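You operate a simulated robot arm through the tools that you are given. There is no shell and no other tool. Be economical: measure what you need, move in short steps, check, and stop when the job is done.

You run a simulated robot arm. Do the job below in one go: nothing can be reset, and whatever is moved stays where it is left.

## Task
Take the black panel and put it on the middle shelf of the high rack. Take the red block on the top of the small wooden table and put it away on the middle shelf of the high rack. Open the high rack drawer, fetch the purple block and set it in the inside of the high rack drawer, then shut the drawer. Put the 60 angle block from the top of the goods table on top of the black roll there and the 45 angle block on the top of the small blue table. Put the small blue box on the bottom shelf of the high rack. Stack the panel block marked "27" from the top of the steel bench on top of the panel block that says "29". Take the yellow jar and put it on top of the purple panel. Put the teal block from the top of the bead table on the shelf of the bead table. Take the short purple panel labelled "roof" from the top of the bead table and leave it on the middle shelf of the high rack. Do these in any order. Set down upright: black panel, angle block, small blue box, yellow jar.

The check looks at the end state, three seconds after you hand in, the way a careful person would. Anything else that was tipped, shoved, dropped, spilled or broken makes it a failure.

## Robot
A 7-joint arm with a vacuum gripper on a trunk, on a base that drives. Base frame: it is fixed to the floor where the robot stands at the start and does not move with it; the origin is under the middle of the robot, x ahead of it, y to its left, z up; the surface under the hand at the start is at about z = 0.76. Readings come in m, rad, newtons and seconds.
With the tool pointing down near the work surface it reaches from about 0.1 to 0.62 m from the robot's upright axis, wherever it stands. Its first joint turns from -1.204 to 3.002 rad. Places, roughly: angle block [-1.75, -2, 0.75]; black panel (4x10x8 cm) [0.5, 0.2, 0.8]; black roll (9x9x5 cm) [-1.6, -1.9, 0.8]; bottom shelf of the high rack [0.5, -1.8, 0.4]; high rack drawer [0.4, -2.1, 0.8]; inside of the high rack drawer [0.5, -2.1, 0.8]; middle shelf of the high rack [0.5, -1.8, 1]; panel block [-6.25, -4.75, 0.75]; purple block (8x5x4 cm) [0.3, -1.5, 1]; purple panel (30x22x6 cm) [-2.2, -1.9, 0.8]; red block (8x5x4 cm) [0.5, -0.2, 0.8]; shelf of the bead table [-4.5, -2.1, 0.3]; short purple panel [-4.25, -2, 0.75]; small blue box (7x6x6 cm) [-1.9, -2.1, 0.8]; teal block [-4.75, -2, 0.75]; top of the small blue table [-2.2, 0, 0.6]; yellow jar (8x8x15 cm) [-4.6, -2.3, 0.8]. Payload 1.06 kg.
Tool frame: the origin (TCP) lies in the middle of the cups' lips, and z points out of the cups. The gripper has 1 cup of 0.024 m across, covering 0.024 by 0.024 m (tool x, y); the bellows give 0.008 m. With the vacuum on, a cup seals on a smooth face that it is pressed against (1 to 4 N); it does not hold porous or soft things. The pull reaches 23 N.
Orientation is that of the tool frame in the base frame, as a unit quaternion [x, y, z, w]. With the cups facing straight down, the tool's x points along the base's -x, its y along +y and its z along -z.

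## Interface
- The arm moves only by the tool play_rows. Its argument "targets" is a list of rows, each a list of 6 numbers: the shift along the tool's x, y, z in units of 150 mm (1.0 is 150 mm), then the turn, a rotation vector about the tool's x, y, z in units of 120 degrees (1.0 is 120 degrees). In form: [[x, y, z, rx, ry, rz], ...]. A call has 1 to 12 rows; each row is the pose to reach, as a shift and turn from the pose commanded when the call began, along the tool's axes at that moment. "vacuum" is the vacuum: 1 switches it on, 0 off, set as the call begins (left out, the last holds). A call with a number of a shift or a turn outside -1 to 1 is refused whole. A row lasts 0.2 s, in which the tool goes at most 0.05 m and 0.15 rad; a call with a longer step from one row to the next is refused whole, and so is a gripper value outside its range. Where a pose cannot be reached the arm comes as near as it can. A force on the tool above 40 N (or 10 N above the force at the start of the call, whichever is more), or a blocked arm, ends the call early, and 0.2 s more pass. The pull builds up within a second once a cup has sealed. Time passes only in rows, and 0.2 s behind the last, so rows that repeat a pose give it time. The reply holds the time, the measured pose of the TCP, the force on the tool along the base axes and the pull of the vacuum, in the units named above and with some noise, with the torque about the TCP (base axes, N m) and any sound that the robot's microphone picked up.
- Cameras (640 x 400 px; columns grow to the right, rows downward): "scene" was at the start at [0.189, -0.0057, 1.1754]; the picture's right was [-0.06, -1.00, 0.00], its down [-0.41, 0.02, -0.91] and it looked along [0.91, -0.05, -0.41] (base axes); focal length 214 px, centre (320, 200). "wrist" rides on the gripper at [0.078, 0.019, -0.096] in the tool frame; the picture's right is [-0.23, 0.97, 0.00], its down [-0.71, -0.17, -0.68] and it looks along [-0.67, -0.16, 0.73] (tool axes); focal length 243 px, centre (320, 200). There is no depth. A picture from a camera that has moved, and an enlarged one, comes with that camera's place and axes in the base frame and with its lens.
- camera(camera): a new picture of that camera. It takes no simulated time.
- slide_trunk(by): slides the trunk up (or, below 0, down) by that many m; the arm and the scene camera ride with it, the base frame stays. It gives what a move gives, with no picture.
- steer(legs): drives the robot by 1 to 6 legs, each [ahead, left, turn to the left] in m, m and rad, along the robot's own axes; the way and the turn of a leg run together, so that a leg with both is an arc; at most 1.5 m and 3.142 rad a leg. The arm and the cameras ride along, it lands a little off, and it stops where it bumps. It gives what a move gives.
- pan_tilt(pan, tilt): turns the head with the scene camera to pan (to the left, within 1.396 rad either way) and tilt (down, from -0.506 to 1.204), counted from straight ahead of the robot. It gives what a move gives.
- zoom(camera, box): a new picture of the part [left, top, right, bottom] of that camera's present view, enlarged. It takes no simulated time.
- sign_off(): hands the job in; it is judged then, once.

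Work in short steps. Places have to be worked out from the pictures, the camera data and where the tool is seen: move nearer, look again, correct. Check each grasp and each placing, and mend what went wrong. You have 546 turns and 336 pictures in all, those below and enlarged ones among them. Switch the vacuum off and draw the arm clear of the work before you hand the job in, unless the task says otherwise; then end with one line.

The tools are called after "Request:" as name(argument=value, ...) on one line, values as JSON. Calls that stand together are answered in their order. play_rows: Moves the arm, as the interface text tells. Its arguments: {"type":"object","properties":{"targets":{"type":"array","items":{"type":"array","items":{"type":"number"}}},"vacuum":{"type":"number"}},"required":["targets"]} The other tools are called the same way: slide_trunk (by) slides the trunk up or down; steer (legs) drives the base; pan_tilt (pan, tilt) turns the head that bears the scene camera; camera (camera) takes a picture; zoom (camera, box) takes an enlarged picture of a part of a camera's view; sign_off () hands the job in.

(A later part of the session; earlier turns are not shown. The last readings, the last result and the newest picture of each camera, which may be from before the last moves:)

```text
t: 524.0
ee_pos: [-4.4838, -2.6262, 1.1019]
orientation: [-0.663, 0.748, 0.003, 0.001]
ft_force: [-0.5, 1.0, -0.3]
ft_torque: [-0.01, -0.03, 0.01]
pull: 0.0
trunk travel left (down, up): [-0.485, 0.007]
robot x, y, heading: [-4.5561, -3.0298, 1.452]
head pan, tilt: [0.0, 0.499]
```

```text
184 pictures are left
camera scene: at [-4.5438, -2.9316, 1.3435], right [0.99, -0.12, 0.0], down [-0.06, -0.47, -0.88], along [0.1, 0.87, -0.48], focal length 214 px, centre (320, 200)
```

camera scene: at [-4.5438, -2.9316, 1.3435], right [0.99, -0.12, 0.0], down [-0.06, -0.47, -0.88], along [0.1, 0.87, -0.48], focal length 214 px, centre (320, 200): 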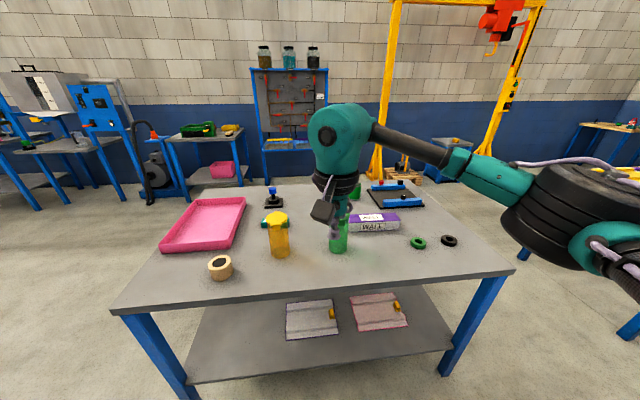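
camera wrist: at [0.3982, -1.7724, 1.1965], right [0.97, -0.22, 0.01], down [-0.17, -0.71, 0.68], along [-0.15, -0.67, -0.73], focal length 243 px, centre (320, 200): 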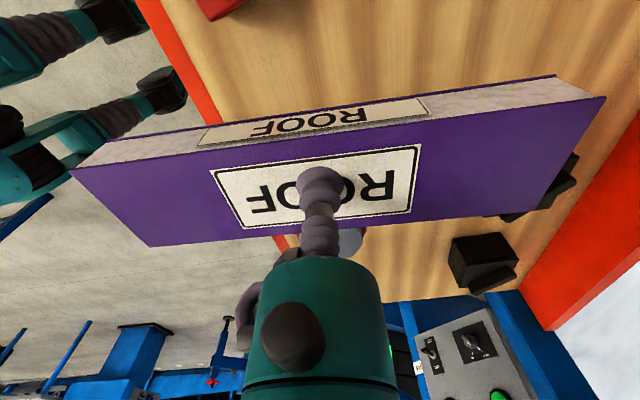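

Request:
steer(legs=[[0, 0, 0.115], [0.15, 0, 0]])

Request:
pan_tilt(pan=0.1, tilt=0.65)

Request:
camera(camera="scene")

Request:
camera(camera="wrist")

```text
t: 525.9
ee_pos: [-4.5301, -2.4691, 1.1005]
orientation: [-0.706, 0.708, 0.003, 0.001]
ft_force: [-0.1, -0.2, 0.2]
ft_torque: [-0.03, 0.0, 0.01]
pull: 0.1
trunk travel left (down, up): [-0.485, 0.007]
robot x, y, heading: [-4.5561, -2.8773, 1.571]
head pan, tilt: [0.0, 0.499]
```

```text
t: 526.6
ee_pos: [-4.5301, -2.468, 1.1035]
orientation: [-0.706, 0.708, 0.004, 0.001]
ft_force: [0.4, 0.7, 0.0]
ft_torque: [0.02, 0.01, -0.02]
pull: 0.1
trunk travel left (down, up): [-0.485, 0.007]
robot x, y, heading: [-4.5528, -2.8788, 1.572]
head pan, tilt: [0.099, 0.649]
```

```text
183 pictures are left
camera scene: at [-4.5636, -2.784, 1.3301], right [1.0, 0.1, 0.0], down [0.06, -0.6, -0.8], along [-0.08, 0.79, -0.6], focal length 214 px, centre (320, 200)
```

scene: 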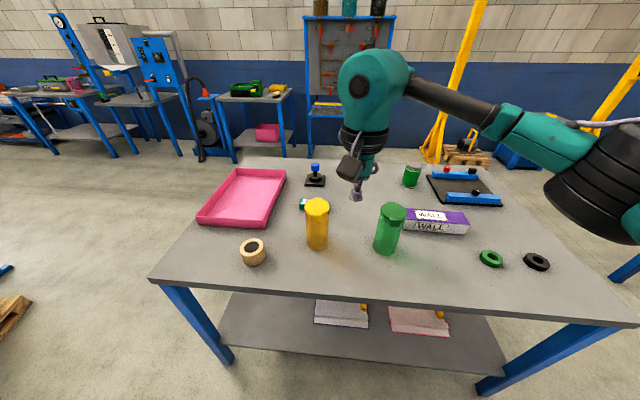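

```text
182 pictures are left
camera wrist: at [-4.5495, -2.5486, 1.1969], right [-0.97, 0.24, 0.0], down [0.18, 0.7, 0.69], along [0.16, 0.67, -0.72], focal length 243 px, centre (320, 200)
```

wrist: 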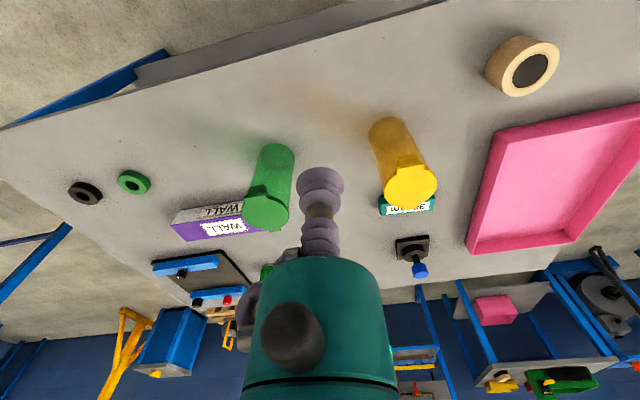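

Request:
zoom(camera="wrist", box=[340, 90, 480, 230])

Request:
zoom(camera="scene", box=[270, 170, 350, 270])

```text
2.86 times, centred on (410, 160) of wrist
camera zoom: at [-4.5495, -2.5486, 1.1969], right [-0.97, 0.24, 0.0], down [0.18, 0.7, 0.69], along [0.16, 0.67, -0.72], focal length 693 px, centre (63, 314)
```

zoom: 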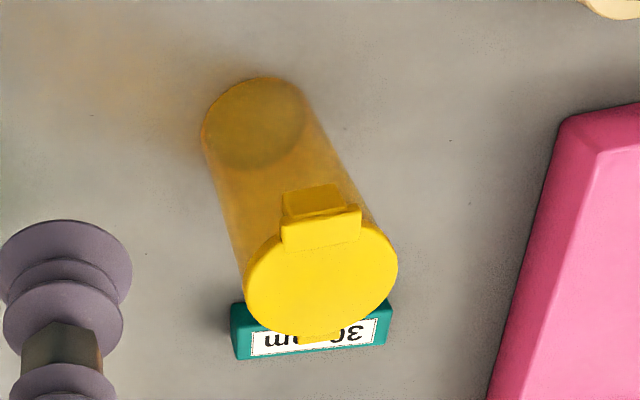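

```text
4.00 times, centred on (310, 220) of scene
camera zoom: at [-4.5636, -2.784, 1.3301], right [1.0, 0.1, 0.0], down [0.06, -0.6, -0.8], along [-0.08, 0.79, -0.6], focal length 858 px, centre (360, 120)
```

zoom: 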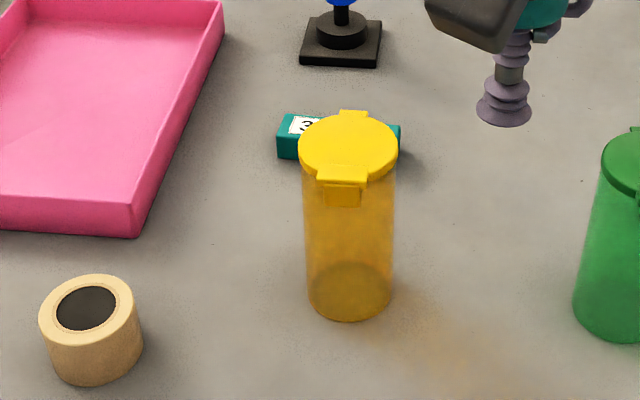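

The jar is a flip-top vial with its lid centre at (-4.625, -2.281, 0.921). I'll drive 0.1 m ahead and position over the lid.

Request:
steer(legs=[[0.1, 0, 0]])

Request:
play_rows(targets=[[-0.2, 0.2, 0, 0, 0, 0], [-0.4, 0.4, 0, 0, 0, 0], [-0.58, 0.63, 0.1, 0, 0, 0], [-0.58, 0.63, 0.35, 0, 0, 0], [-0.58, 0.63, 0.6, 0, 0, 0], [-0.58, 0.63, 0.85, 0, 0, 0]])

Request:
camera(camera="wrist")

Request:
camera(camera="scene")

```text
t: 527.7
ee_pos: [-4.5289, -2.3702, 1.1022]
orientation: [-0.705, 0.709, 0.002, 0.001]
ft_force: [0.6, 0.7, 0.1]
ft_torque: [0.0, -0.01, -0.05]
pull: 0.1
trunk travel left (down, up): [-0.485, 0.007]
robot x, y, heading: [-4.5575, -2.7805, 1.569]
head pan, tilt: [0.099, 0.649]
```

```text
t: 529.1
ee_pos: [-4.6224, -2.286, 0.9752]
orientation: [-0.705, 0.709, 0.003, 0.001]
ft_force: [-0.4, -0.2, -0.2]
ft_torque: [-0.04, 0.01, 0.03]
pull: 0.0
trunk travel left (down, up): [-0.485, 0.007]
robot x, y, heading: [-4.5547, -2.7783, 1.567]
head pan, tilt: [0.099, 0.649]
```

```text
179 pictures are left
camera wrist: at [-4.6424, -2.3641, 1.0701], right [-0.97, 0.24, 0.01], down [0.18, 0.7, 0.69], along [0.16, 0.67, -0.72], focal length 243 px, centre (320, 200)
```

wrist: 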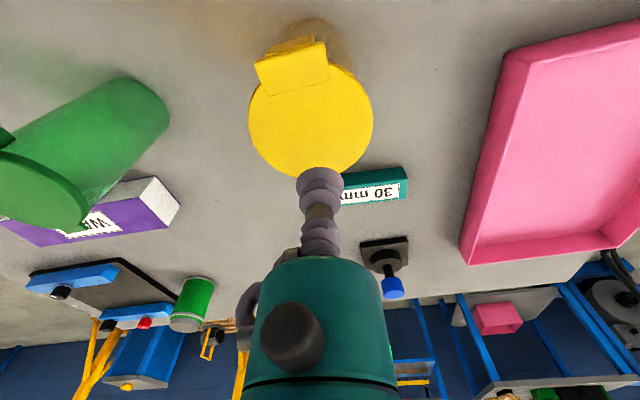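

```text
178 pictures are left
camera scene: at [-4.563, -2.6859, 1.33], right [1.0, 0.1, 0.0], down [0.06, -0.6, -0.8], along [-0.08, 0.79, -0.6], focal length 214 px, centre (320, 200)
```

scene: 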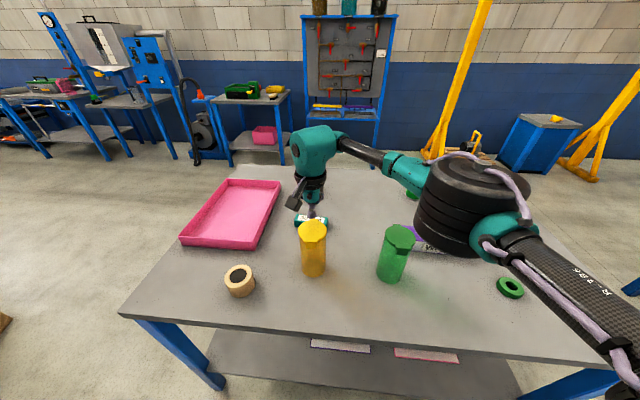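

The cup is over the lid centre (both views agree within 1 cm). I'll descend slowly with the vacuum on.

Request:
play_rows(targets=[[0.01, 0, 0.12, 0, 0, 0], [0.01, 0, 0.22, 0, 0, 0], [0.01, 0, 0.28, 0, 0, 0], [0.01, 0, 0.32, 0, 0, 0], [0.01, 0, 0.35, 0, 0, 0]], vacuum=1)

```text
t: 530.3
ee_pos: [-4.6239, -2.2834, 0.9281]
orientation: [-0.705, 0.709, 0.008, 0.003]
ft_force: [-1.7, 5.1, 40.1]
ft_torque: [-0.3, -0.14, 0.0]
pull: 22.6
trunk travel left (down, up): [-0.485, 0.007]
robot x, y, heading: [-4.5574, -2.7795, 1.562]
head pan, tilt: [0.099, 0.649]
```

Sealed. I'll relieve the pressure and lift carefully.

Request:
play_rows(targets=[[0, 0, -0.04, 0, 0, 0], [0, 0, -0.08, 0, 0, 0], [0, 0, -0.15, 0, 0, 0], [0, 0, -0.25, 0, 0, 0], [0, 0, -0.35, 0, 0, 0]])

Request:
camera(camera="wrist")

Request:
zoom(camera="scene", box=[240, 110, 440, 290])

```text
t: 531.5
ee_pos: [-4.6231, -2.2859, 0.9752]
orientation: [-0.705, 0.709, 0.004, 0.001]
ft_force: [0.6, -0.4, -3.0]
ft_torque: [0.03, 0.01, 0.03]
pull: 22.9
trunk travel left (down, up): [-0.485, 0.007]
robot x, y, heading: [-4.5557, -2.7809, 1.569]
head pan, tilt: [0.099, 0.649]
```

```text
177 pictures are left
camera wrist: at [-4.6424, -2.3651, 1.0698], right [-0.97, 0.24, 0.0], down [0.18, 0.7, 0.69], along [0.16, 0.67, -0.73], focal length 243 px, centre (320, 200)
```

wrist: 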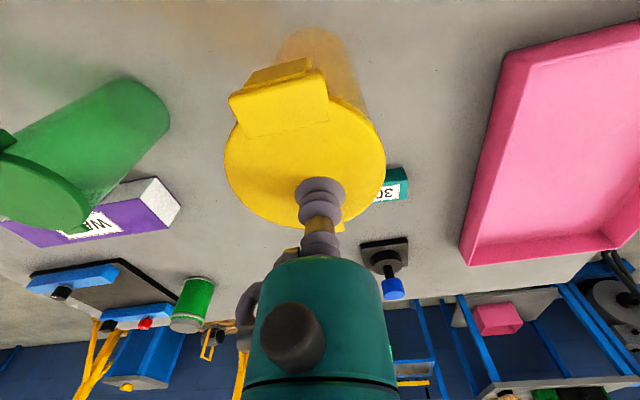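

```text
2.22 times, centred on (340, 200) of scene
camera zoom: at [-4.5632, -2.686, 1.33], right [1.0, 0.1, 0.0], down [0.06, -0.6, -0.8], along [-0.08, 0.79, -0.6], focal length 477 px, centre (276, 200)
```

zoom: 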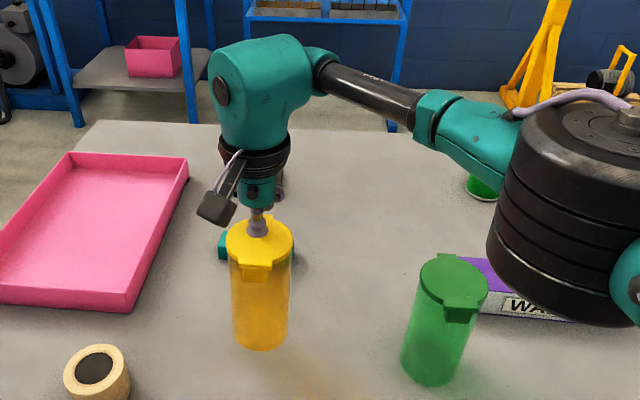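

The jar hangs upright. I'll raise, retract, back off, go through the gap between the tables, and around to the goods table's front.

Request:
play_rows(targets=[[0, 0, -0.25, 0, 0, 0], [0, 0, -0.5, 0, 0, 0], [0, 0, -0.75, 0, 0, 0], [0.2, -0.15, -0.85, 0, 0, 0], [0.4, -0.3, -0.85, 0, 0, 0], [0.6, -0.5, -0.85, 0, 0, 0]])

Request:
steer(legs=[[-0.4, 0, 0], [0, -1.35, 0], [1.0, 0, 0], [1.1, 0, 0]])

Request:
camera(camera="scene")

```text
t: 532.9
ee_pos: [-4.5463, -2.376, 1.1022]
orientation: [-0.705, 0.709, 0.004, 0.001]
ft_force: [0.0, 0.0, -2.3]
ft_torque: [0.04, 0.03, -0.02]
pull: 23.3
trunk travel left (down, up): [-0.485, 0.007]
robot x, y, heading: [-4.5571, -2.7822, 1.567]
head pan, tilt: [0.099, 0.649]
```

```text
t: 557.5
ee_pos: [-3.2043, -0.6484, 1.1008]
orientation: [0.71, -0.704, -0.003, -0.001]
ft_force: [-0.1, 1.2, -2.1]
ft_torque: [-0.01, 0.01, 0.0]
pull: 22.5
trunk travel left (down, up): [-0.485, 0.007]
robot x, y, heading: [-3.206, -1.0568, 1.582]
head pan, tilt: [0.099, 0.649]
```

```text
175 pictures are left
camera scene: at [-3.2154, -0.9591, 1.33], right [0.99, 0.11, 0.0], down [0.07, -0.6, -0.8], along [-0.09, 0.79, -0.6], focal length 214 px, centre (320, 200)
```

scene: 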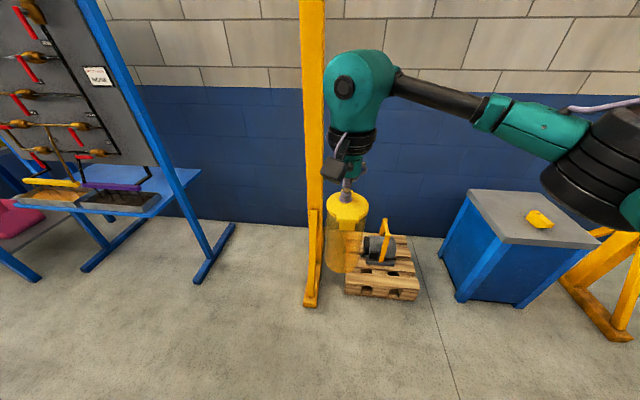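

Request:
steer(legs=[[-0.05, 0, 0], [0, 0, -3.14], [0, 1.08, 0]])

Request:
pan_tilt(pan=0.0, tilt=0.55)

Request:
camera(camera="scene")

Request:
camera(camera="wrist")

```text
t: 575.1
ee_pos: [-2.1069, -1.4507, 1.102]
orientation: [0.689, 0.725, -0.001, 0.003]
ft_force: [-0.1, -0.4, -2.7]
ft_torque: [-0.01, 0.0, 0.0]
pull: 22.8
trunk travel left (down, up): [-0.485, 0.007]
robot x, y, heading: [-2.1179, -1.0463, -1.517]
head pan, tilt: [0.099, 0.649]
```

```text
t: 575.8
ee_pos: [-2.1071, -1.4508, 1.1012]
orientation: [0.688, 0.726, -0.001, 0.003]
ft_force: [0.3, 0.2, -2.7]
ft_torque: [0.0, -0.01, -0.03]
pull: 22.9
trunk travel left (down, up): [-0.485, 0.007]
robot x, y, heading: [-2.1206, -1.0414, -1.52]
head pan, tilt: [0.0, 0.55]
```

```text
174 pictures are left
camera scene: at [-2.1154, -1.1448, 1.3388], right [-1.0, -0.05, 0.0], down [-0.03, 0.52, -0.85], along [0.05, -0.85, -0.52], focal length 214 px, centre (320, 200)
```

scene: 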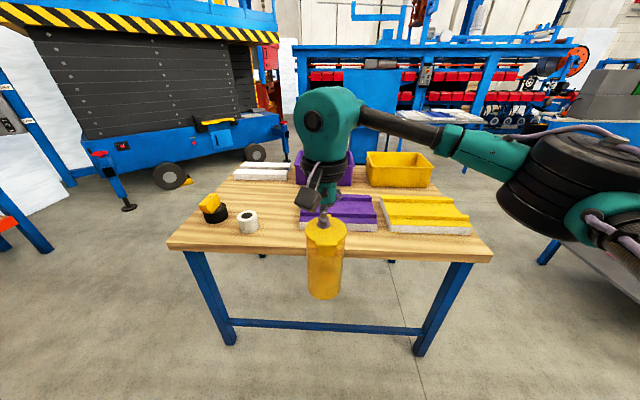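

```text
173 pictures are left
camera wrist: at [-2.0926, -1.3718, 1.1963], right [0.98, -0.18, 0.0], down [-0.14, -0.71, 0.69], along [-0.12, -0.68, -0.72], focal length 243 px, centre (320, 200)
```

wrist: 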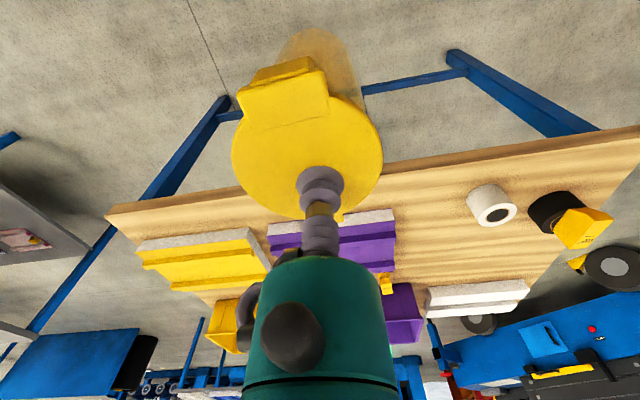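

The purple panel has two ridges running along x, with a flat strip between. I'll straighten, drive closer, and measure the flat strip.

Request:
steer(legs=[[0, 0, -0.05], [0.27, 0, 0]])

Request:
pan_tilt(pan=-0.1, tilt=0.75)

Request:
camera(camera="scene")

Request:
camera(camera="wrist")

```text
t: 578.1
ee_pos: [-2.1314, -1.7219, 1.1009]
orientation: [0.709, 0.706, 0.0, 0.003]
ft_force: [0.5, -0.7, -2.4]
ft_torque: [0.0, -0.01, 0.0]
pull: 23.0
trunk travel left (down, up): [-0.485, 0.007]
robot x, y, heading: [-2.1253, -1.3153, -1.576]
head pan, tilt: [0.0, 0.55]
```

```text
t: 578.9
ee_pos: [-2.1305, -1.7214, 1.1021]
orientation: [0.709, 0.705, -0.001, 0.004]
ft_force: [0.2, -0.4, -3.2]
ft_torque: [-0.04, 0.0, 0.06]
pull: 23.5
trunk travel left (down, up): [-0.485, 0.007]
robot x, y, heading: [-2.1207, -1.3153, -1.576]
head pan, tilt: [-0.099, 0.75]
```

```text
172 pictures are left
camera scene: at [-2.1298, -1.4082, 1.3215], right [-0.99, 0.1, 0.0], down [0.07, 0.68, -0.73], along [-0.08, -0.73, -0.68], focal length 214 px, centre (320, 200)
```

scene: 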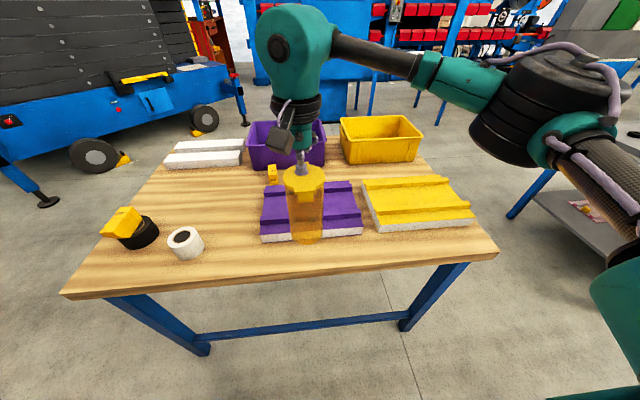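

```text
171 pictures are left
camera wrist: at [-2.1122, -1.6435, 1.1964], right [0.97, -0.24, 0.0], down [-0.18, -0.7, 0.69], along [-0.16, -0.67, -0.72], focal length 243 px, centre (320, 200)
```

wrist: 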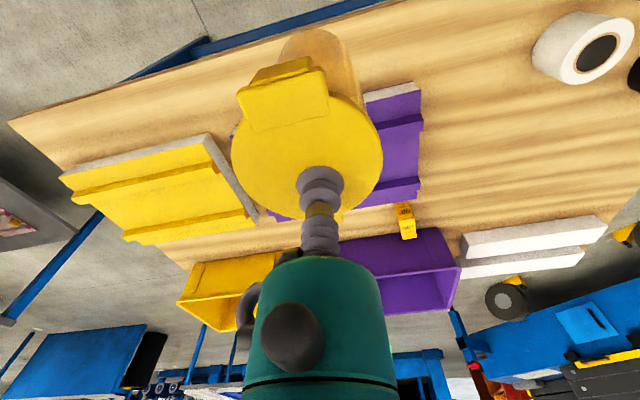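

Request:
zoom(camera="scene", box=[240, 150, 400, 260])

Request:
zoom(camera="wrist", box=[210, 60, 450, 240])

```text
3.64 times, centred on (320, 205) of scene
camera zoom: at [-2.1298, -1.4082, 1.3215], right [-0.99, 0.1, 0.0], down [0.07, 0.68, -0.73], along [-0.08, -0.73, -0.68], focal length 780 px, centre (320, 182)
```

zoom: 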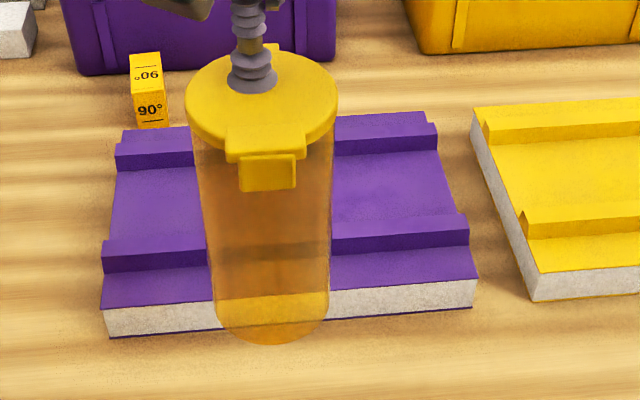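

```text
2.22 times, centred on (330, 150) of wrist
camera zoom: at [-2.1122, -1.6435, 1.1964], right [0.97, -0.24, 0.0], down [-0.18, -0.7, 0.69], along [-0.16, -0.67, -0.72], focal length 539 px, centre (298, 311)
```

zoom: 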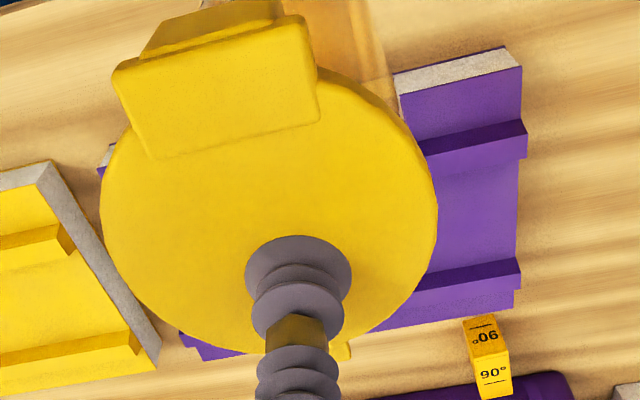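

The flat strip is y -1.949 to -1.85 (centre -1.90), the jar base is about 7 cm across, and its axis sits 1.65 cm toward me from the cup. I'll drive 0.1 m ahead, then extend so the jar axis lands at y≈-1.90.

Request:
steer(legs=[[0.1, 0, 0]])

Request:
play_rows(targets=[[-0.2, -0.03, 0, 0, 0, 0], [-0.4, -0.06, 0, 0, 0, 0], [-0.55, -0.08, 0, 0, 0, 0]])

Request:
zoom(camera="scene", box=[240, 120, 400, 260])

Request:
camera(camera="wrist")

```text
t: 580.0
ee_pos: [-2.131, -1.8232, 1.1009]
orientation: [0.709, 0.706, -0.001, 0.003]
ft_force: [-0.1, -0.4, -2.1]
ft_torque: [0.0, -0.01, 0.04]
pull: 22.7
trunk travel left (down, up): [-0.485, 0.007]
robot x, y, heading: [-2.1189, -1.4121, -1.575]
head pan, tilt: [-0.099, 0.75]
```

```text
t: 580.8
ee_pos: [-2.1421, -1.9027, 1.1019]
orientation: [0.709, 0.706, -0.001, 0.003]
ft_force: [-0.6, -0.5, -2.9]
ft_torque: [0.01, 0.0, -0.01]
pull: 22.9
trunk travel left (down, up): [-0.485, 0.007]
robot x, y, heading: [-2.1207, -1.4164, -1.579]
head pan, tilt: [-0.099, 0.75]
```

```text
2.86 times, centred on (320, 190) of scene
camera zoom: at [-2.1302, -1.508, 1.3214], right [-0.99, 0.1, 0.0], down [0.07, 0.68, -0.73], along [-0.08, -0.73, -0.68], focal length 613 px, centre (320, 229)
```

zoom: 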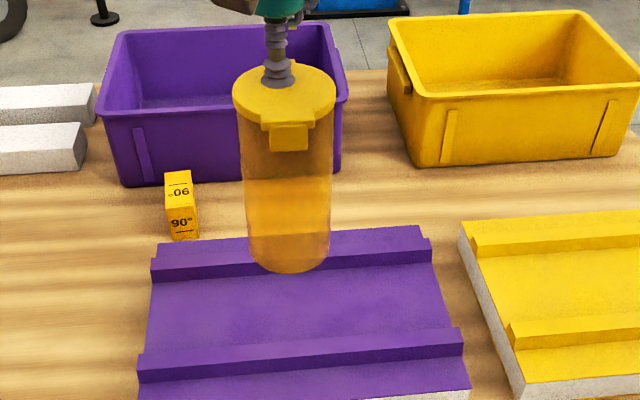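

```text
167 pictures are left
camera wrist: at [-2.1238, -1.8252, 1.1963], right [0.97, -0.24, 0.0], down [-0.18, -0.7, 0.69], along [-0.16, -0.67, -0.73], focal length 243 px, centre (320, 200)
```

wrist: 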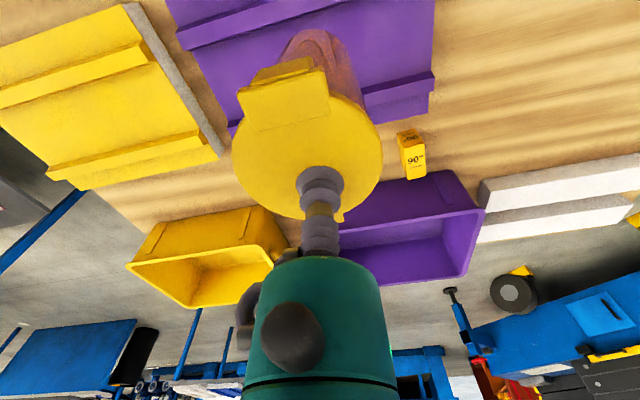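

The strip centre refines to y≈-1.905, so the cup should be at y≈-1.921. I'll adjust and lower partway.

Request:
play_rows(targets=[[-0.12, 0, 0.05, 0, 0, 0], [-0.12, 0, 0.2, 0, 0, 0], [-0.12, 0, 0.35, 0, 0, 0], [-0.12, 0, 0.45, 0, 0, 0]])

Request:
zoom(camera="scene", box=[240, 140, 400, 260])

```text
t: 581.8
ee_pos: [-2.1423, -1.9223, 1.0351]
orientation: [0.709, 0.705, -0.002, 0.004]
ft_force: [0.1, -0.3, -2.1]
ft_torque: [-0.03, 0.0, -0.02]
pull: 22.6
trunk travel left (down, up): [-0.485, 0.007]
robot x, y, heading: [-2.12, -1.4201, -1.578]
head pan, tilt: [-0.099, 0.75]
```

```text
3.33 times, centred on (320, 200) of scene
camera zoom: at [-2.1303, -1.5078, 1.3214], right [-0.99, 0.1, 0.0], down [0.07, 0.68, -0.73], along [-0.08, -0.73, -0.68], focal length 715 px, centre (320, 200)
```

zoom: 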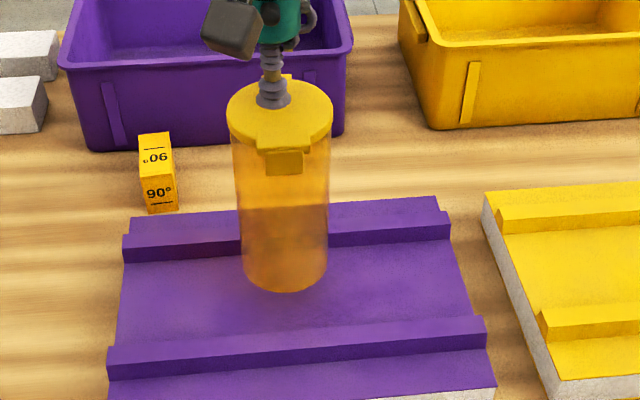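

Alignment looks right. I'll continue lowering in small steps.

Request:
play_rows(targets=[[0, 0, 0.04, 0, 0, 0], [0, 0, 0.08, 0, 0, 0], [0, 0, 0.12, 0, 0, 0]])

Request:
zoom(camera="scene", box=[240, 140, 400, 260])

```text
t: 582.6
ee_pos: [-2.1432, -1.9232, 1.0161]
orientation: [0.709, 0.705, -0.001, 0.003]
ft_force: [-0.4, 0.4, -2.9]
ft_torque: [-0.03, 0.01, 0.0]
pull: 23.0
trunk travel left (down, up): [-0.485, 0.007]
robot x, y, heading: [-2.1237, -1.4145, -1.578]
head pan, tilt: [-0.099, 0.75]
```

```text
3.33 times, centred on (320, 200) of scene
camera zoom: at [-2.1303, -1.5078, 1.3214], right [-0.99, 0.1, 0.0], down [0.07, 0.68, -0.73], along [-0.08, -0.73, -0.68], focal length 715 px, centre (320, 200)
```

zoom: 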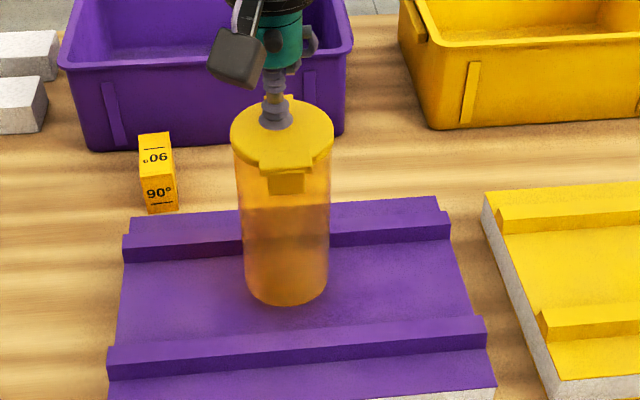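

Request:
play_rows(targets=[[0, 0, 0.025, 0, 0, 0], [0, 0, 0.05, 0, 0, 0]])

Request:
play_rows(targets=[[0, 0, 0.02, 0, 0, 0], [0, 0, 0.035, 0, 0, 0]])

```text
t: 583.2
ee_pos: [-2.1423, -1.9221, 1.0098]
orientation: [0.709, 0.705, -0.001, 0.003]
ft_force: [-0.4, 0.1, -2.7]
ft_torque: [-0.03, -0.01, 0.01]
pull: 23.0
trunk travel left (down, up): [-0.485, 0.007]
robot x, y, heading: [-2.1253, -1.4167, -1.574]
head pan, tilt: [-0.099, 0.75]
```

```text
t: 583.8
ee_pos: [-2.1437, -1.9218, 1.003]
orientation: [0.708, 0.706, -0.001, 0.003]
ft_force: [0.4, 0.4, -1.7]
ft_torque: [-0.01, -0.03, 0.01]
pull: 23.2
trunk travel left (down, up): [-0.485, 0.007]
robot x, y, heading: [-2.1225, -1.4182, -1.575]
head pan, tilt: [-0.099, 0.75]
```

Request:
play_rows(targets=[[0, 0, 0.02, 0, 0, 0], [0, 0, 0.035, 0, 0, 0]])

Request:
play_rows(targets=[[0, 0, 0.015, 0, 0, 0], [0, 0, 0.03, 0, 0, 0]])

Request:
zoom(camera="scene", box=[240, 140, 400, 260])

```text
t: 584.4
ee_pos: [-2.1432, -1.9211, 0.9993]
orientation: [0.709, 0.705, -0.002, 0.005]
ft_force: [1.2, -1.3, 5.5]
ft_torque: [0.06, 0.01, 0.01]
pull: 23.2
trunk travel left (down, up): [-0.485, 0.007]
robot x, y, heading: [-2.1203, -1.417, -1.576]
head pan, tilt: [-0.099, 0.75]
```

```text
t: 585.0
ee_pos: [-2.141, -1.9238, 0.9962]
orientation: [0.709, 0.705, -0.002, 0.004]
ft_force: [-0.2, -4.0, 17.3]
ft_torque: [0.18, 0.11, 0.02]
pull: 23.2
trunk travel left (down, up): [-0.485, 0.007]
robot x, y, heading: [-2.1227, -1.4151, -1.571]
head pan, tilt: [-0.099, 0.75]
```

```text
3.33 times, centred on (320, 200) of scene
camera zoom: at [-2.1303, -1.5066, 1.3217], right [-0.99, 0.1, 0.0], down [0.07, 0.68, -0.73], along [-0.08, -0.73, -0.68], focal length 715 px, centre (320, 200)
```

zoom: 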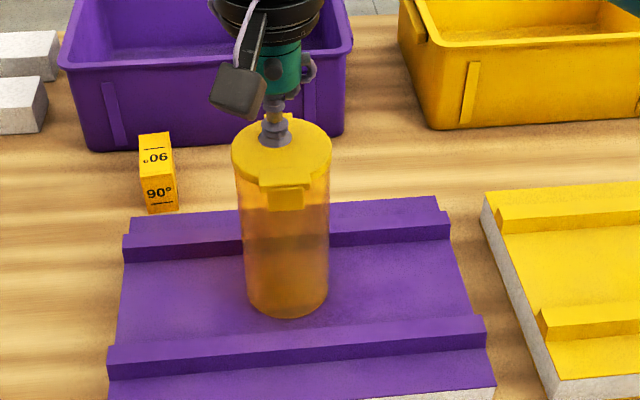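

Contact, and the jar stands on the flat strip between the ridges. I'll ease the pressure, release and lift straight up.

Request:
play_rows(targets=[[0, 0, -0.02, 0, 0, 0], [0, 0, -0.025, 0, 0, 0], [0, 0, -0.025, 0, 0, 0], [0, 0, -0.025, 0, 0, 0], [0, 0, -0.025, 0, 0, 0], [0, 0, -0.025, 0, 0, 0]], vacuum=0)

Request:
play_rows(targets=[[0, 0, -0.04, 0, 0, 0], [0, 0, -0.1, 0, 0, 0], [0, 0, -0.25, 0, 0, 0], [0, 0, -0.45, 0, 0, 0], [0, 0, -0.6, 0, 0, 0]])

Request:
zoom(camera="scene", box=[240, 110, 400, 260])

```text
t: 586.4
ee_pos: [-2.1418, -1.9227, 0.9969]
orientation: [0.709, 0.705, -0.001, 0.004]
ft_force: [-1.0, 0.6, 0.2]
ft_torque: [0.01, -0.01, 0.0]
pull: 0.0
trunk travel left (down, up): [-0.485, 0.007]
robot x, y, heading: [-2.122, -1.4192, -1.579]
head pan, tilt: [-0.099, 0.75]
```

```text
t: 587.6
ee_pos: [-2.1445, -1.9228, 1.0875]
orientation: [0.709, 0.705, -0.001, 0.004]
ft_force: [0.8, 0.8, -0.7]
ft_torque: [-0.02, -0.01, 0.0]
pull: 0.0
trunk travel left (down, up): [-0.485, 0.007]
robot x, y, heading: [-2.1223, -1.4161, -1.58]
head pan, tilt: [-0.099, 0.75]
```

```text
2.67 times, centred on (320, 185) of scene
camera zoom: at [-2.1302, -1.5074, 1.3215], right [-0.99, 0.1, 0.0], down [0.07, 0.68, -0.73], along [-0.08, -0.73, -0.68], focal length 572 px, centre (320, 240)
```

zoom: 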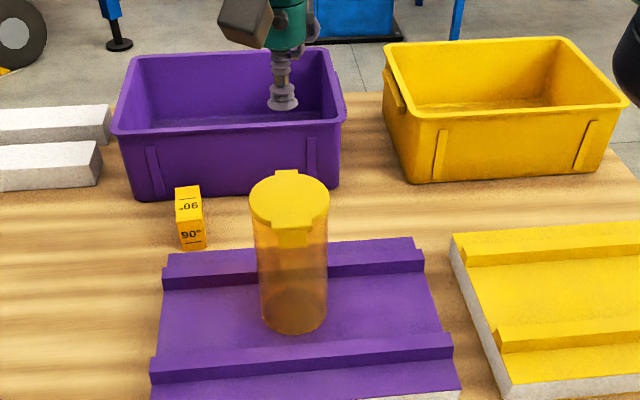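

The yellow jar stands upright on the purple panel. Next is the teal block: back to the bead table's rear side via the gap.

Request:
play_rows(targets=[[0.2, 0, 0, 0, 0, 0], [0.4, 0, 0, 0, 0, 0], [0.6, 0, 0, 0, 0, 0]])

Request:
steer(legs=[[-0.37, 0, 0], [0, -1.08, 0], [1.0, 0, 0], [1.1, 0, 0], [0, -1.42, 0], [0, 0, 3.14]])

Request:
pan_tilt(pan=0.1, tilt=0.6)

Request:
camera(camera="scene")

```text
t: 588.4
ee_pos: [-2.1444, -1.8323, 1.089]
orientation: [0.709, 0.706, -0.001, 0.003]
ft_force: [-0.1, 0.3, 0.4]
ft_torque: [-0.03, 0.0, 0.01]
pull: 0.0
trunk travel left (down, up): [-0.485, 0.007]
robot x, y, heading: [-2.124, -1.4145, -1.576]
head pan, tilt: [-0.099, 0.75]
```

```text
t: 630.0
ee_pos: [-4.6009, -2.7381, 1.0879]
orientation: [0.711, -0.704, -0.004, -0.001]
ft_force: [-0.2, -0.1, -0.6]
ft_torque: [-0.02, 0.0, -0.01]
pull: 0.1
trunk travel left (down, up): [-0.485, 0.007]
robot x, y, heading: [-4.6162, -3.154, 1.577]
head pan, tilt: [-0.099, 0.75]
```

```text
t: 630.7
ee_pos: [-4.5992, -2.7383, 1.0886]
orientation: [0.711, -0.703, -0.004, -0.002]
ft_force: [-0.6, 0.6, -0.4]
ft_torque: [0.03, -0.05, 0.01]
pull: 0.1
trunk travel left (down, up): [-0.485, 0.007]
robot x, y, heading: [-4.6159, -3.1535, 1.58]
head pan, tilt: [0.099, 0.6]
```

```text
162 pictures are left
camera scene: at [-4.6239, -3.0595, 1.3343], right [0.99, 0.11, 0.0], down [0.06, -0.56, -0.82], along [-0.09, 0.82, -0.57], focal length 214 px, centre (320, 200)
```

scene: 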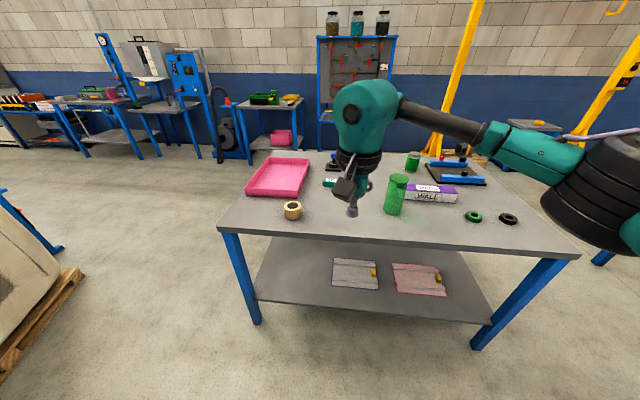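

I'll drive up to the table and look at the teal block.

Request:
steer(legs=[[0.43, 0.0, -0.01]])

Request:
pan_tilt(pan=0.1, tilt=0.7)

Request:
camera(camera="scene")

Request:
camera(camera="wrist")

```text
t: 633.3
ee_pos: [-4.6024, -2.3063, 1.0882]
orientation: [0.71, -0.704, -0.004, -0.001]
ft_force: [0.3, 0.3, 0.9]
ft_torque: [-0.05, 0.01, 0.01]
pull: 0.1
trunk travel left (down, up): [-0.485, 0.007]
robot x, y, heading: [-4.6182, -2.725, 1.577]
head pan, tilt: [0.099, 0.6]
```

```text
t: 634.0
ee_pos: [-4.6037, -2.3088, 1.089]
orientation: [0.71, -0.704, -0.003, 0.0]
ft_force: [-0.5, 0.3, 0.8]
ft_torque: [0.0, -0.02, 0.0]
pull: 0.0
trunk travel left (down, up): [-0.485, 0.007]
robot x, y, heading: [-4.6203, -2.7283, 1.58]
head pan, tilt: [0.099, 0.7]
```

```text
161 pictures are left
camera scene: at [-4.6277, -2.6329, 1.3257], right [0.99, 0.11, 0.0], down [0.07, -0.64, -0.77], along [-0.08, 0.76, -0.64], focal length 214 px, centre (320, 200)
```

scene: 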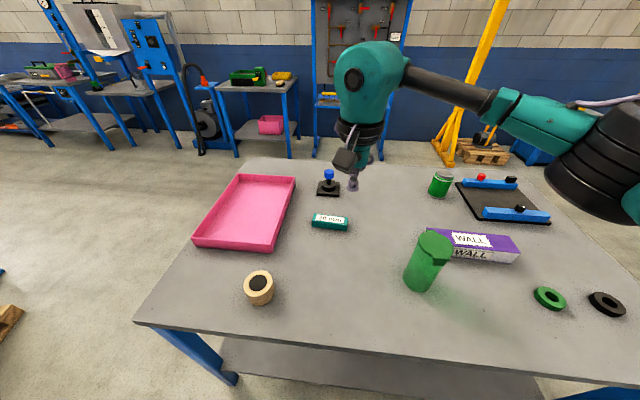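

```text
160 pictures are left
camera wrist: at [-4.6219, -2.3878, 1.183], right [-0.97, 0.23, 0.0], down [0.17, 0.71, 0.69], along [0.15, 0.67, -0.72], focal length 243 px, centre (320, 200)
```

wrist: 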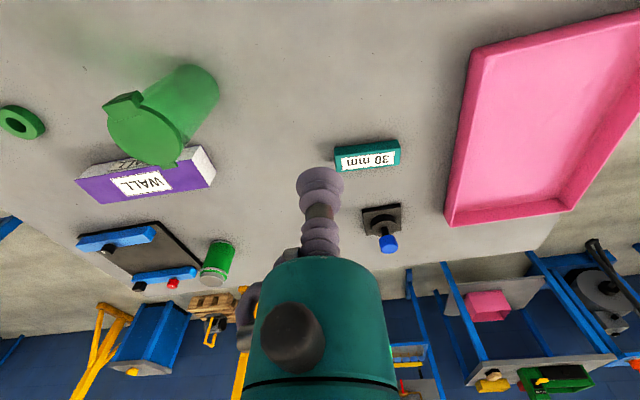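

The teal block's top is at about (-4.648, -2.117, 0.80). I'll move 3 cm ahead, lower the trunk 0.15 m for reach, and extend over it.

Request:
steer(legs=[[0.03, 0, 0]])

Request:
slide_trunk(by=-0.15)

Request:
play_rows(targets=[[-0.25, 0.07, 0, 0, 0, 0], [-0.5, 0.14, 0, 0, 0, 0], [-0.75, 0.21, 0, 0, 0, 0], [-1, 0.28, 0, 0, 0, 0]])

Request:
camera(camera="wrist")

Request:
zoom(camera="scene", box=[250, 130, 450, 260])

```text
t: 634.8
ee_pos: [-4.6031, -2.2781, 1.0878]
orientation: [0.71, -0.704, -0.003, -0.001]
ft_force: [0.7, 0.4, 0.6]
ft_torque: [-0.04, 0.01, -0.02]
pull: 0.0
trunk travel left (down, up): [-0.485, 0.007]
robot x, y, heading: [-4.6205, -2.6956, 1.58]
head pan, tilt: [0.099, 0.7]
```

```text
t: 636.6
ee_pos: [-4.6032, -2.2769, 0.9377]
orientation: [0.71, -0.704, -0.003, -0.001]
ft_force: [-0.2, 0.5, -0.3]
ft_torque: [0.02, -0.06, 0.02]
pull: 0.0
trunk travel left (down, up): [-0.335, 0.157]
robot x, y, heading: [-4.6166, -2.6967, 1.577]
head pan, tilt: [0.099, 0.7]
```

```text
t: 637.6
ee_pos: [-4.6491, -2.1274, 0.9373]
orientation: [0.711, -0.703, -0.003, -0.002]
ft_force: [0.2, -0.4, -0.3]
ft_torque: [-0.04, 0.01, -0.01]
pull: 0.1
trunk travel left (down, up): [-0.335, 0.157]
robot x, y, heading: [-4.6201, -2.6982, 1.58]
head pan, tilt: [0.099, 0.7]
```

```text
159 pictures are left
camera wrist: at [-4.6677, -2.207, 1.0323], right [-0.97, 0.22, 0.0], down [0.16, 0.71, 0.69], along [0.15, 0.67, -0.72], focal length 243 px, centre (320, 200)
```

wrist: 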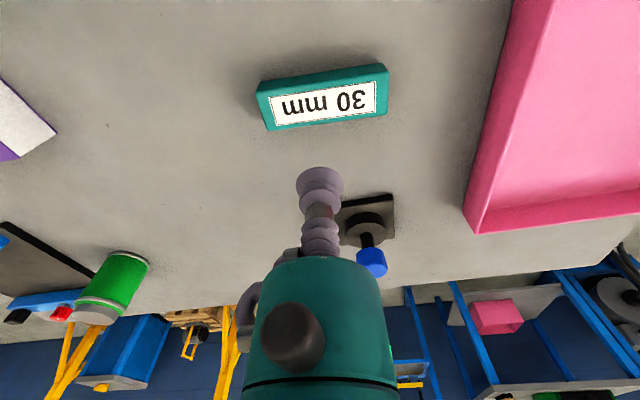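

```text
3.08 times, centred on (350, 195) of scene
camera zoom: at [-4.6291, -2.5183, 1.1601], right [0.99, 0.11, 0.0], down [0.07, -0.64, -0.76], along [-0.08, 0.76, -0.64], focal length 660 px, centre (228, 215)
```

zoom: 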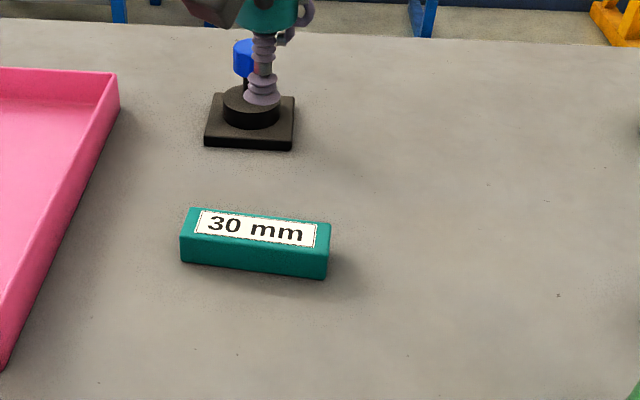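

Refined top is (-4.651, -2.113, 0.805). I'll descend and press.

Request:
play_rows(targets=[[-0.05, 0.01, 0.2, 0, 0, 0], [-0.09, 0.015, 0.45, 0, 0, 0], [-0.09, 0.015, 0.7, 0, 0, 0], [-0.09, 0.015, 0.78, 0, 0, 0]], vacuum=1)

Request:
camera(camera="wrist")

Request:
play_rows(targets=[[0, 0, 0.05, 0, 0, 0], [0, 0, 0.08, 0, 0, 0], [0, 0, 0.1, 0, 0, 0], [0, 0, 0.12, 0, 0, 0]])

```text
t: 638.6
ee_pos: [-4.6522, -2.1128, 0.8204]
orientation: [0.71, -0.704, -0.004, -0.001]
ft_force: [0.1, -0.7, -0.2]
ft_torque: [0.02, 0.06, 0.01]
pull: 0.0
trunk travel left (down, up): [-0.335, 0.157]
robot x, y, heading: [-4.6217, -2.6962, 1.576]
head pan, tilt: [0.099, 0.7]
```

```text
157 pictures are left
camera wrist: at [-4.6702, -2.193, 0.917], right [-0.97, 0.23, 0.0], down [0.17, 0.7, 0.69], along [0.15, 0.67, -0.72], focal length 243 px, centre (320, 200)
```

wrist: 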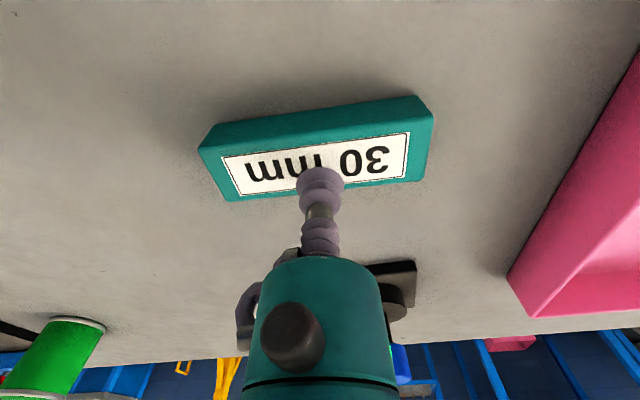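

```text
t: 639.6
ee_pos: [-4.6495, -2.113, 0.8062]
orientation: [0.71, -0.704, -0.005, -0.002]
ft_force: [-0.6, 6.8, 19.7]
ft_torque: [-0.14, -0.02, 0.03]
pull: 22.4
trunk travel left (down, up): [-0.335, 0.157]
robot x, y, heading: [-4.6208, -2.6957, 1.582]
head pan, tilt: [0.099, 0.7]
```

Sealed. I'll lift, retract, back away, lower the trunk, and inspect the lower shelf.

Request:
play_rows(targets=[[0, 0, -0.05, 0, 0, 0], [0, 0, -0.25, 0, 0, 0], [0, 0, -0.5, 0, 0, 0], [0, 0, -0.75, 0, 0, 0], [0.2, 0, -0.95, 0, 0, 0], [0.5, 0, -1, 0, 0, 0], [0.8, 0, -1, 0, 0, 0]])

Request:
steer(legs=[[-0.5, 0, 0]])

Request:
slide_trunk(by=-0.32)

Request:
pan_tilt(pan=0.0, tilt=0.45)

Request:
camera(camera="scene")

Request:
camera(camera="wrist")

```text
t: 641.2
ee_pos: [-4.6439, -2.2342, 0.955]
orientation: [0.71, -0.705, -0.003, -0.002]
ft_force: [0.0, 0.0, -1.7]
ft_torque: [0.0, -0.02, 0.02]
pull: 23.3
trunk travel left (down, up): [-0.335, 0.157]
robot x, y, heading: [-4.6178, -2.6958, 1.58]
head pan, tilt: [0.099, 0.7]
```

```text
t: 644.1
ee_pos: [-4.6413, -2.7406, 0.9544]
orientation: [0.711, -0.703, -0.003, -0.002]
ft_force: [-0.5, -0.8, -0.9]
ft_torque: [0.06, -0.02, 0.0]
pull: 22.9
trunk travel left (down, up): [-0.335, 0.157]
robot x, y, heading: [-4.6109, -3.2022, 1.584]
head pan, tilt: [0.099, 0.7]
```

```text
t: 647.3
ee_pos: [-4.6408, -2.7403, 0.6353]
orientation: [0.711, -0.704, -0.004, -0.001]
ft_force: [0.2, -0.2, -1.7]
ft_torque: [0.01, 0.0, 0.01]
pull: 22.9
trunk travel left (down, up): [-0.015, 0.477]
robot x, y, heading: [-4.6124, -3.1988, 1.585]
head pan, tilt: [0.099, 0.7]
```

```text
t: 648.1
ee_pos: [-4.6416, -2.74, 0.6345]
orientation: [0.711, -0.704, -0.004, -0.001]
ft_force: [0.5, -0.3, -1.7]
ft_torque: [0.02, -0.02, 0.0]
pull: 22.8
trunk travel left (down, up): [-0.015, 0.477]
robot x, y, heading: [-4.6138, -3.2019, 1.585]
head pan, tilt: [0.0, 0.45]
```

```text
156 pictures are left
camera scene: at [-4.6167, -2.9232, 0.8521], right [1.0, 0.01, 0.0], down [0.0, -0.44, -0.9], along [-0.01, 0.9, -0.44], focal length 214 px, centre (320, 200)
```

scene: 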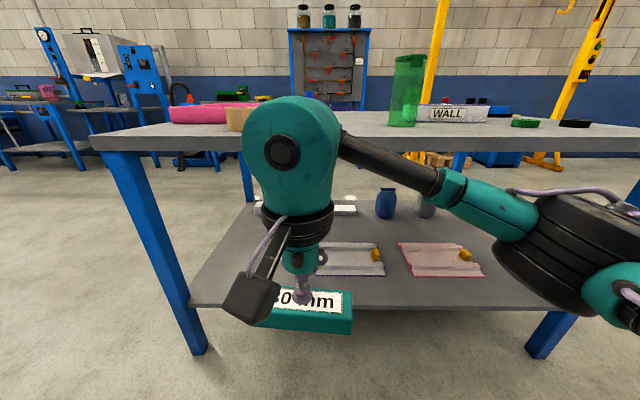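

```text
155 pictures are left
camera wrist: at [-4.6593, -2.8195, 0.7297], right [-0.97, 0.23, 0.0], down [0.17, 0.71, 0.69], along [0.15, 0.67, -0.72], focal length 243 px, centre (320, 200)
```

wrist: 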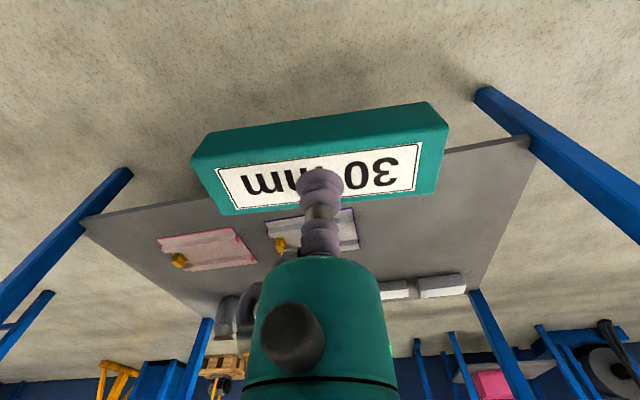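

The shelf (z≈0.3) has free space on its left (x -4.98 to -4.68). I'll shift left 0.15 m and lower the arm to TCP z≈0.41 outside the table.

Request:
steer(legs=[[0, 0.16, -0.01]])

Request:
play_rows(targets=[[0, 0, 0.25, 0, 0, 0], [0, 0, 0.5, 0, 0, 0], [0, 0, 0.75, 0, 0, 0], [0, 0, 1, 0, 0, 0]])

Request:
play_rows(targets=[[0, 0, 0.25, 0, 0, 0], [0, 0, 0.5, 0, 0, 0]])

Request:
camera(camera="scene")

Request:
camera(camera="wrist")

```text
t: 650.1
ee_pos: [-4.7983, -2.7411, 0.6342]
orientation: [-0.707, 0.707, 0.003, 0.001]
ft_force: [-0.7, 0.6, -0.3]
ft_torque: [0.03, 0.01, -0.02]
pull: 23.0
trunk travel left (down, up): [-0.015, 0.477]
robot x, y, heading: [-4.7766, -3.2029, 1.568]
head pan, tilt: [0.0, 0.45]
```

```text
t: 651.1
ee_pos: [-4.7992, -2.7389, 0.4828]
orientation: [-0.707, 0.707, 0.004, 0.002]
ft_force: [-0.6, -0.2, -0.8]
ft_torque: [0.01, 0.03, -0.01]
pull: 23.0
trunk travel left (down, up): [-0.015, 0.477]
robot x, y, heading: [-4.778, -3.202, 1.569]
head pan, tilt: [0.0, 0.45]
```

```text
t: 651.8
ee_pos: [-4.8003, -2.7392, 0.407]
orientation: [-0.707, 0.707, 0.004, 0.001]
ft_force: [0.3, 0.2, -0.8]
ft_torque: [-0.04, -0.02, -0.01]
pull: 22.7
trunk travel left (down, up): [-0.015, 0.477]
robot x, y, heading: [-4.7794, -3.2021, 1.571]
head pan, tilt: [0.0, 0.45]
```

```text
154 pictures are left
camera scene: at [-4.7764, -2.9239, 0.8522], right [1.0, 0.0, 0.0], down [0.0, -0.44, -0.9], along [0.0, 0.9, -0.44], focal length 214 px, centre (320, 200)
```

scene: 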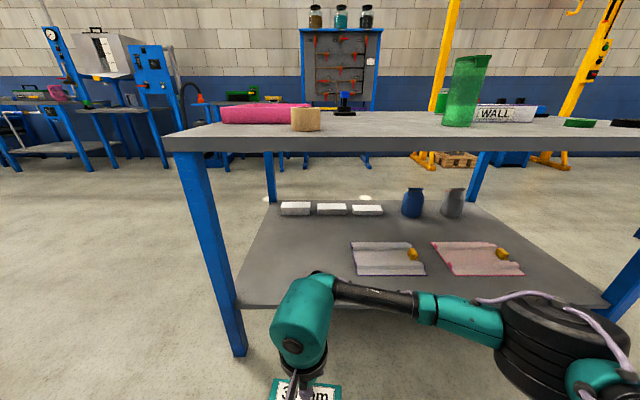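

```text
153 pictures are left
camera wrist: at [-4.8202, -2.8181, 0.5017], right [-0.97, 0.24, 0.0], down [0.17, 0.7, 0.69], along [0.16, 0.67, -0.72], focal length 243 px, centre (320, 200)
```

wrist: 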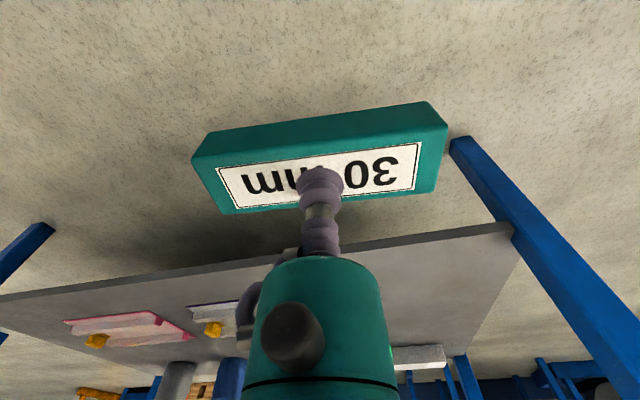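

The shelf's near edge triangulates to y≈-2.443, z≈0.24. I'll drive 0.25 m ahead at this height (block bottom ≈0.37) and check clearances.

Request:
steer(legs=[[0.25, 0, 0]])

Request:
camera(camera="scene")

Request:
camera(camera="wrist")

```text
t: 653.6
ee_pos: [-4.8041, -2.4854, 0.407]
orientation: [0.708, -0.706, -0.004, -0.002]
ft_force: [-0.1, -0.4, -0.7]
ft_torque: [0.0, -0.02, 0.01]
pull: 22.9
trunk travel left (down, up): [-0.015, 0.477]
robot x, y, heading: [-4.7746, -2.9547, 1.575]
head pan, tilt: [0.0, 0.45]
```

```text
152 pictures are left
camera scene: at [-4.7778, -2.6714, 0.8522], right [1.0, 0.0, 0.0], down [0.0, -0.44, -0.9], along [0.0, 0.9, -0.44], focal length 214 px, centre (320, 200)
```

scene: 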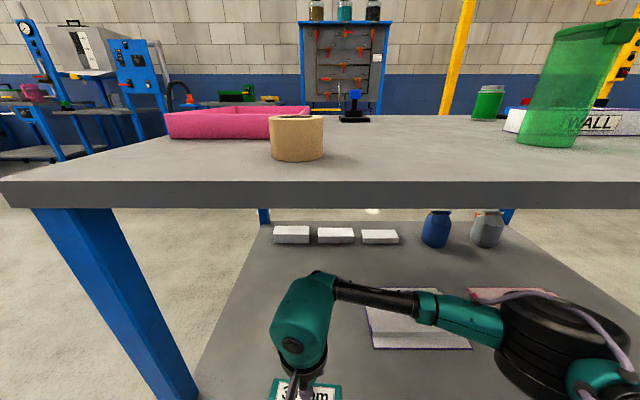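

```text
151 pictures are left
camera wrist: at [-4.8221, -2.5657, 0.5021], right [-0.97, 0.23, 0.0], down [0.17, 0.7, 0.69], along [0.16, 0.67, -0.72], focal length 243 px, centre (320, 200)
```

wrist: 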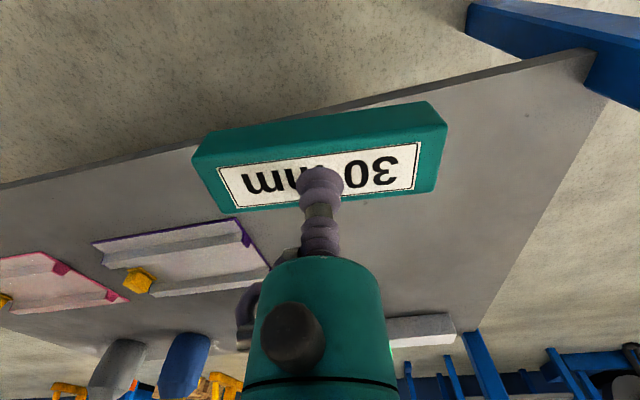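

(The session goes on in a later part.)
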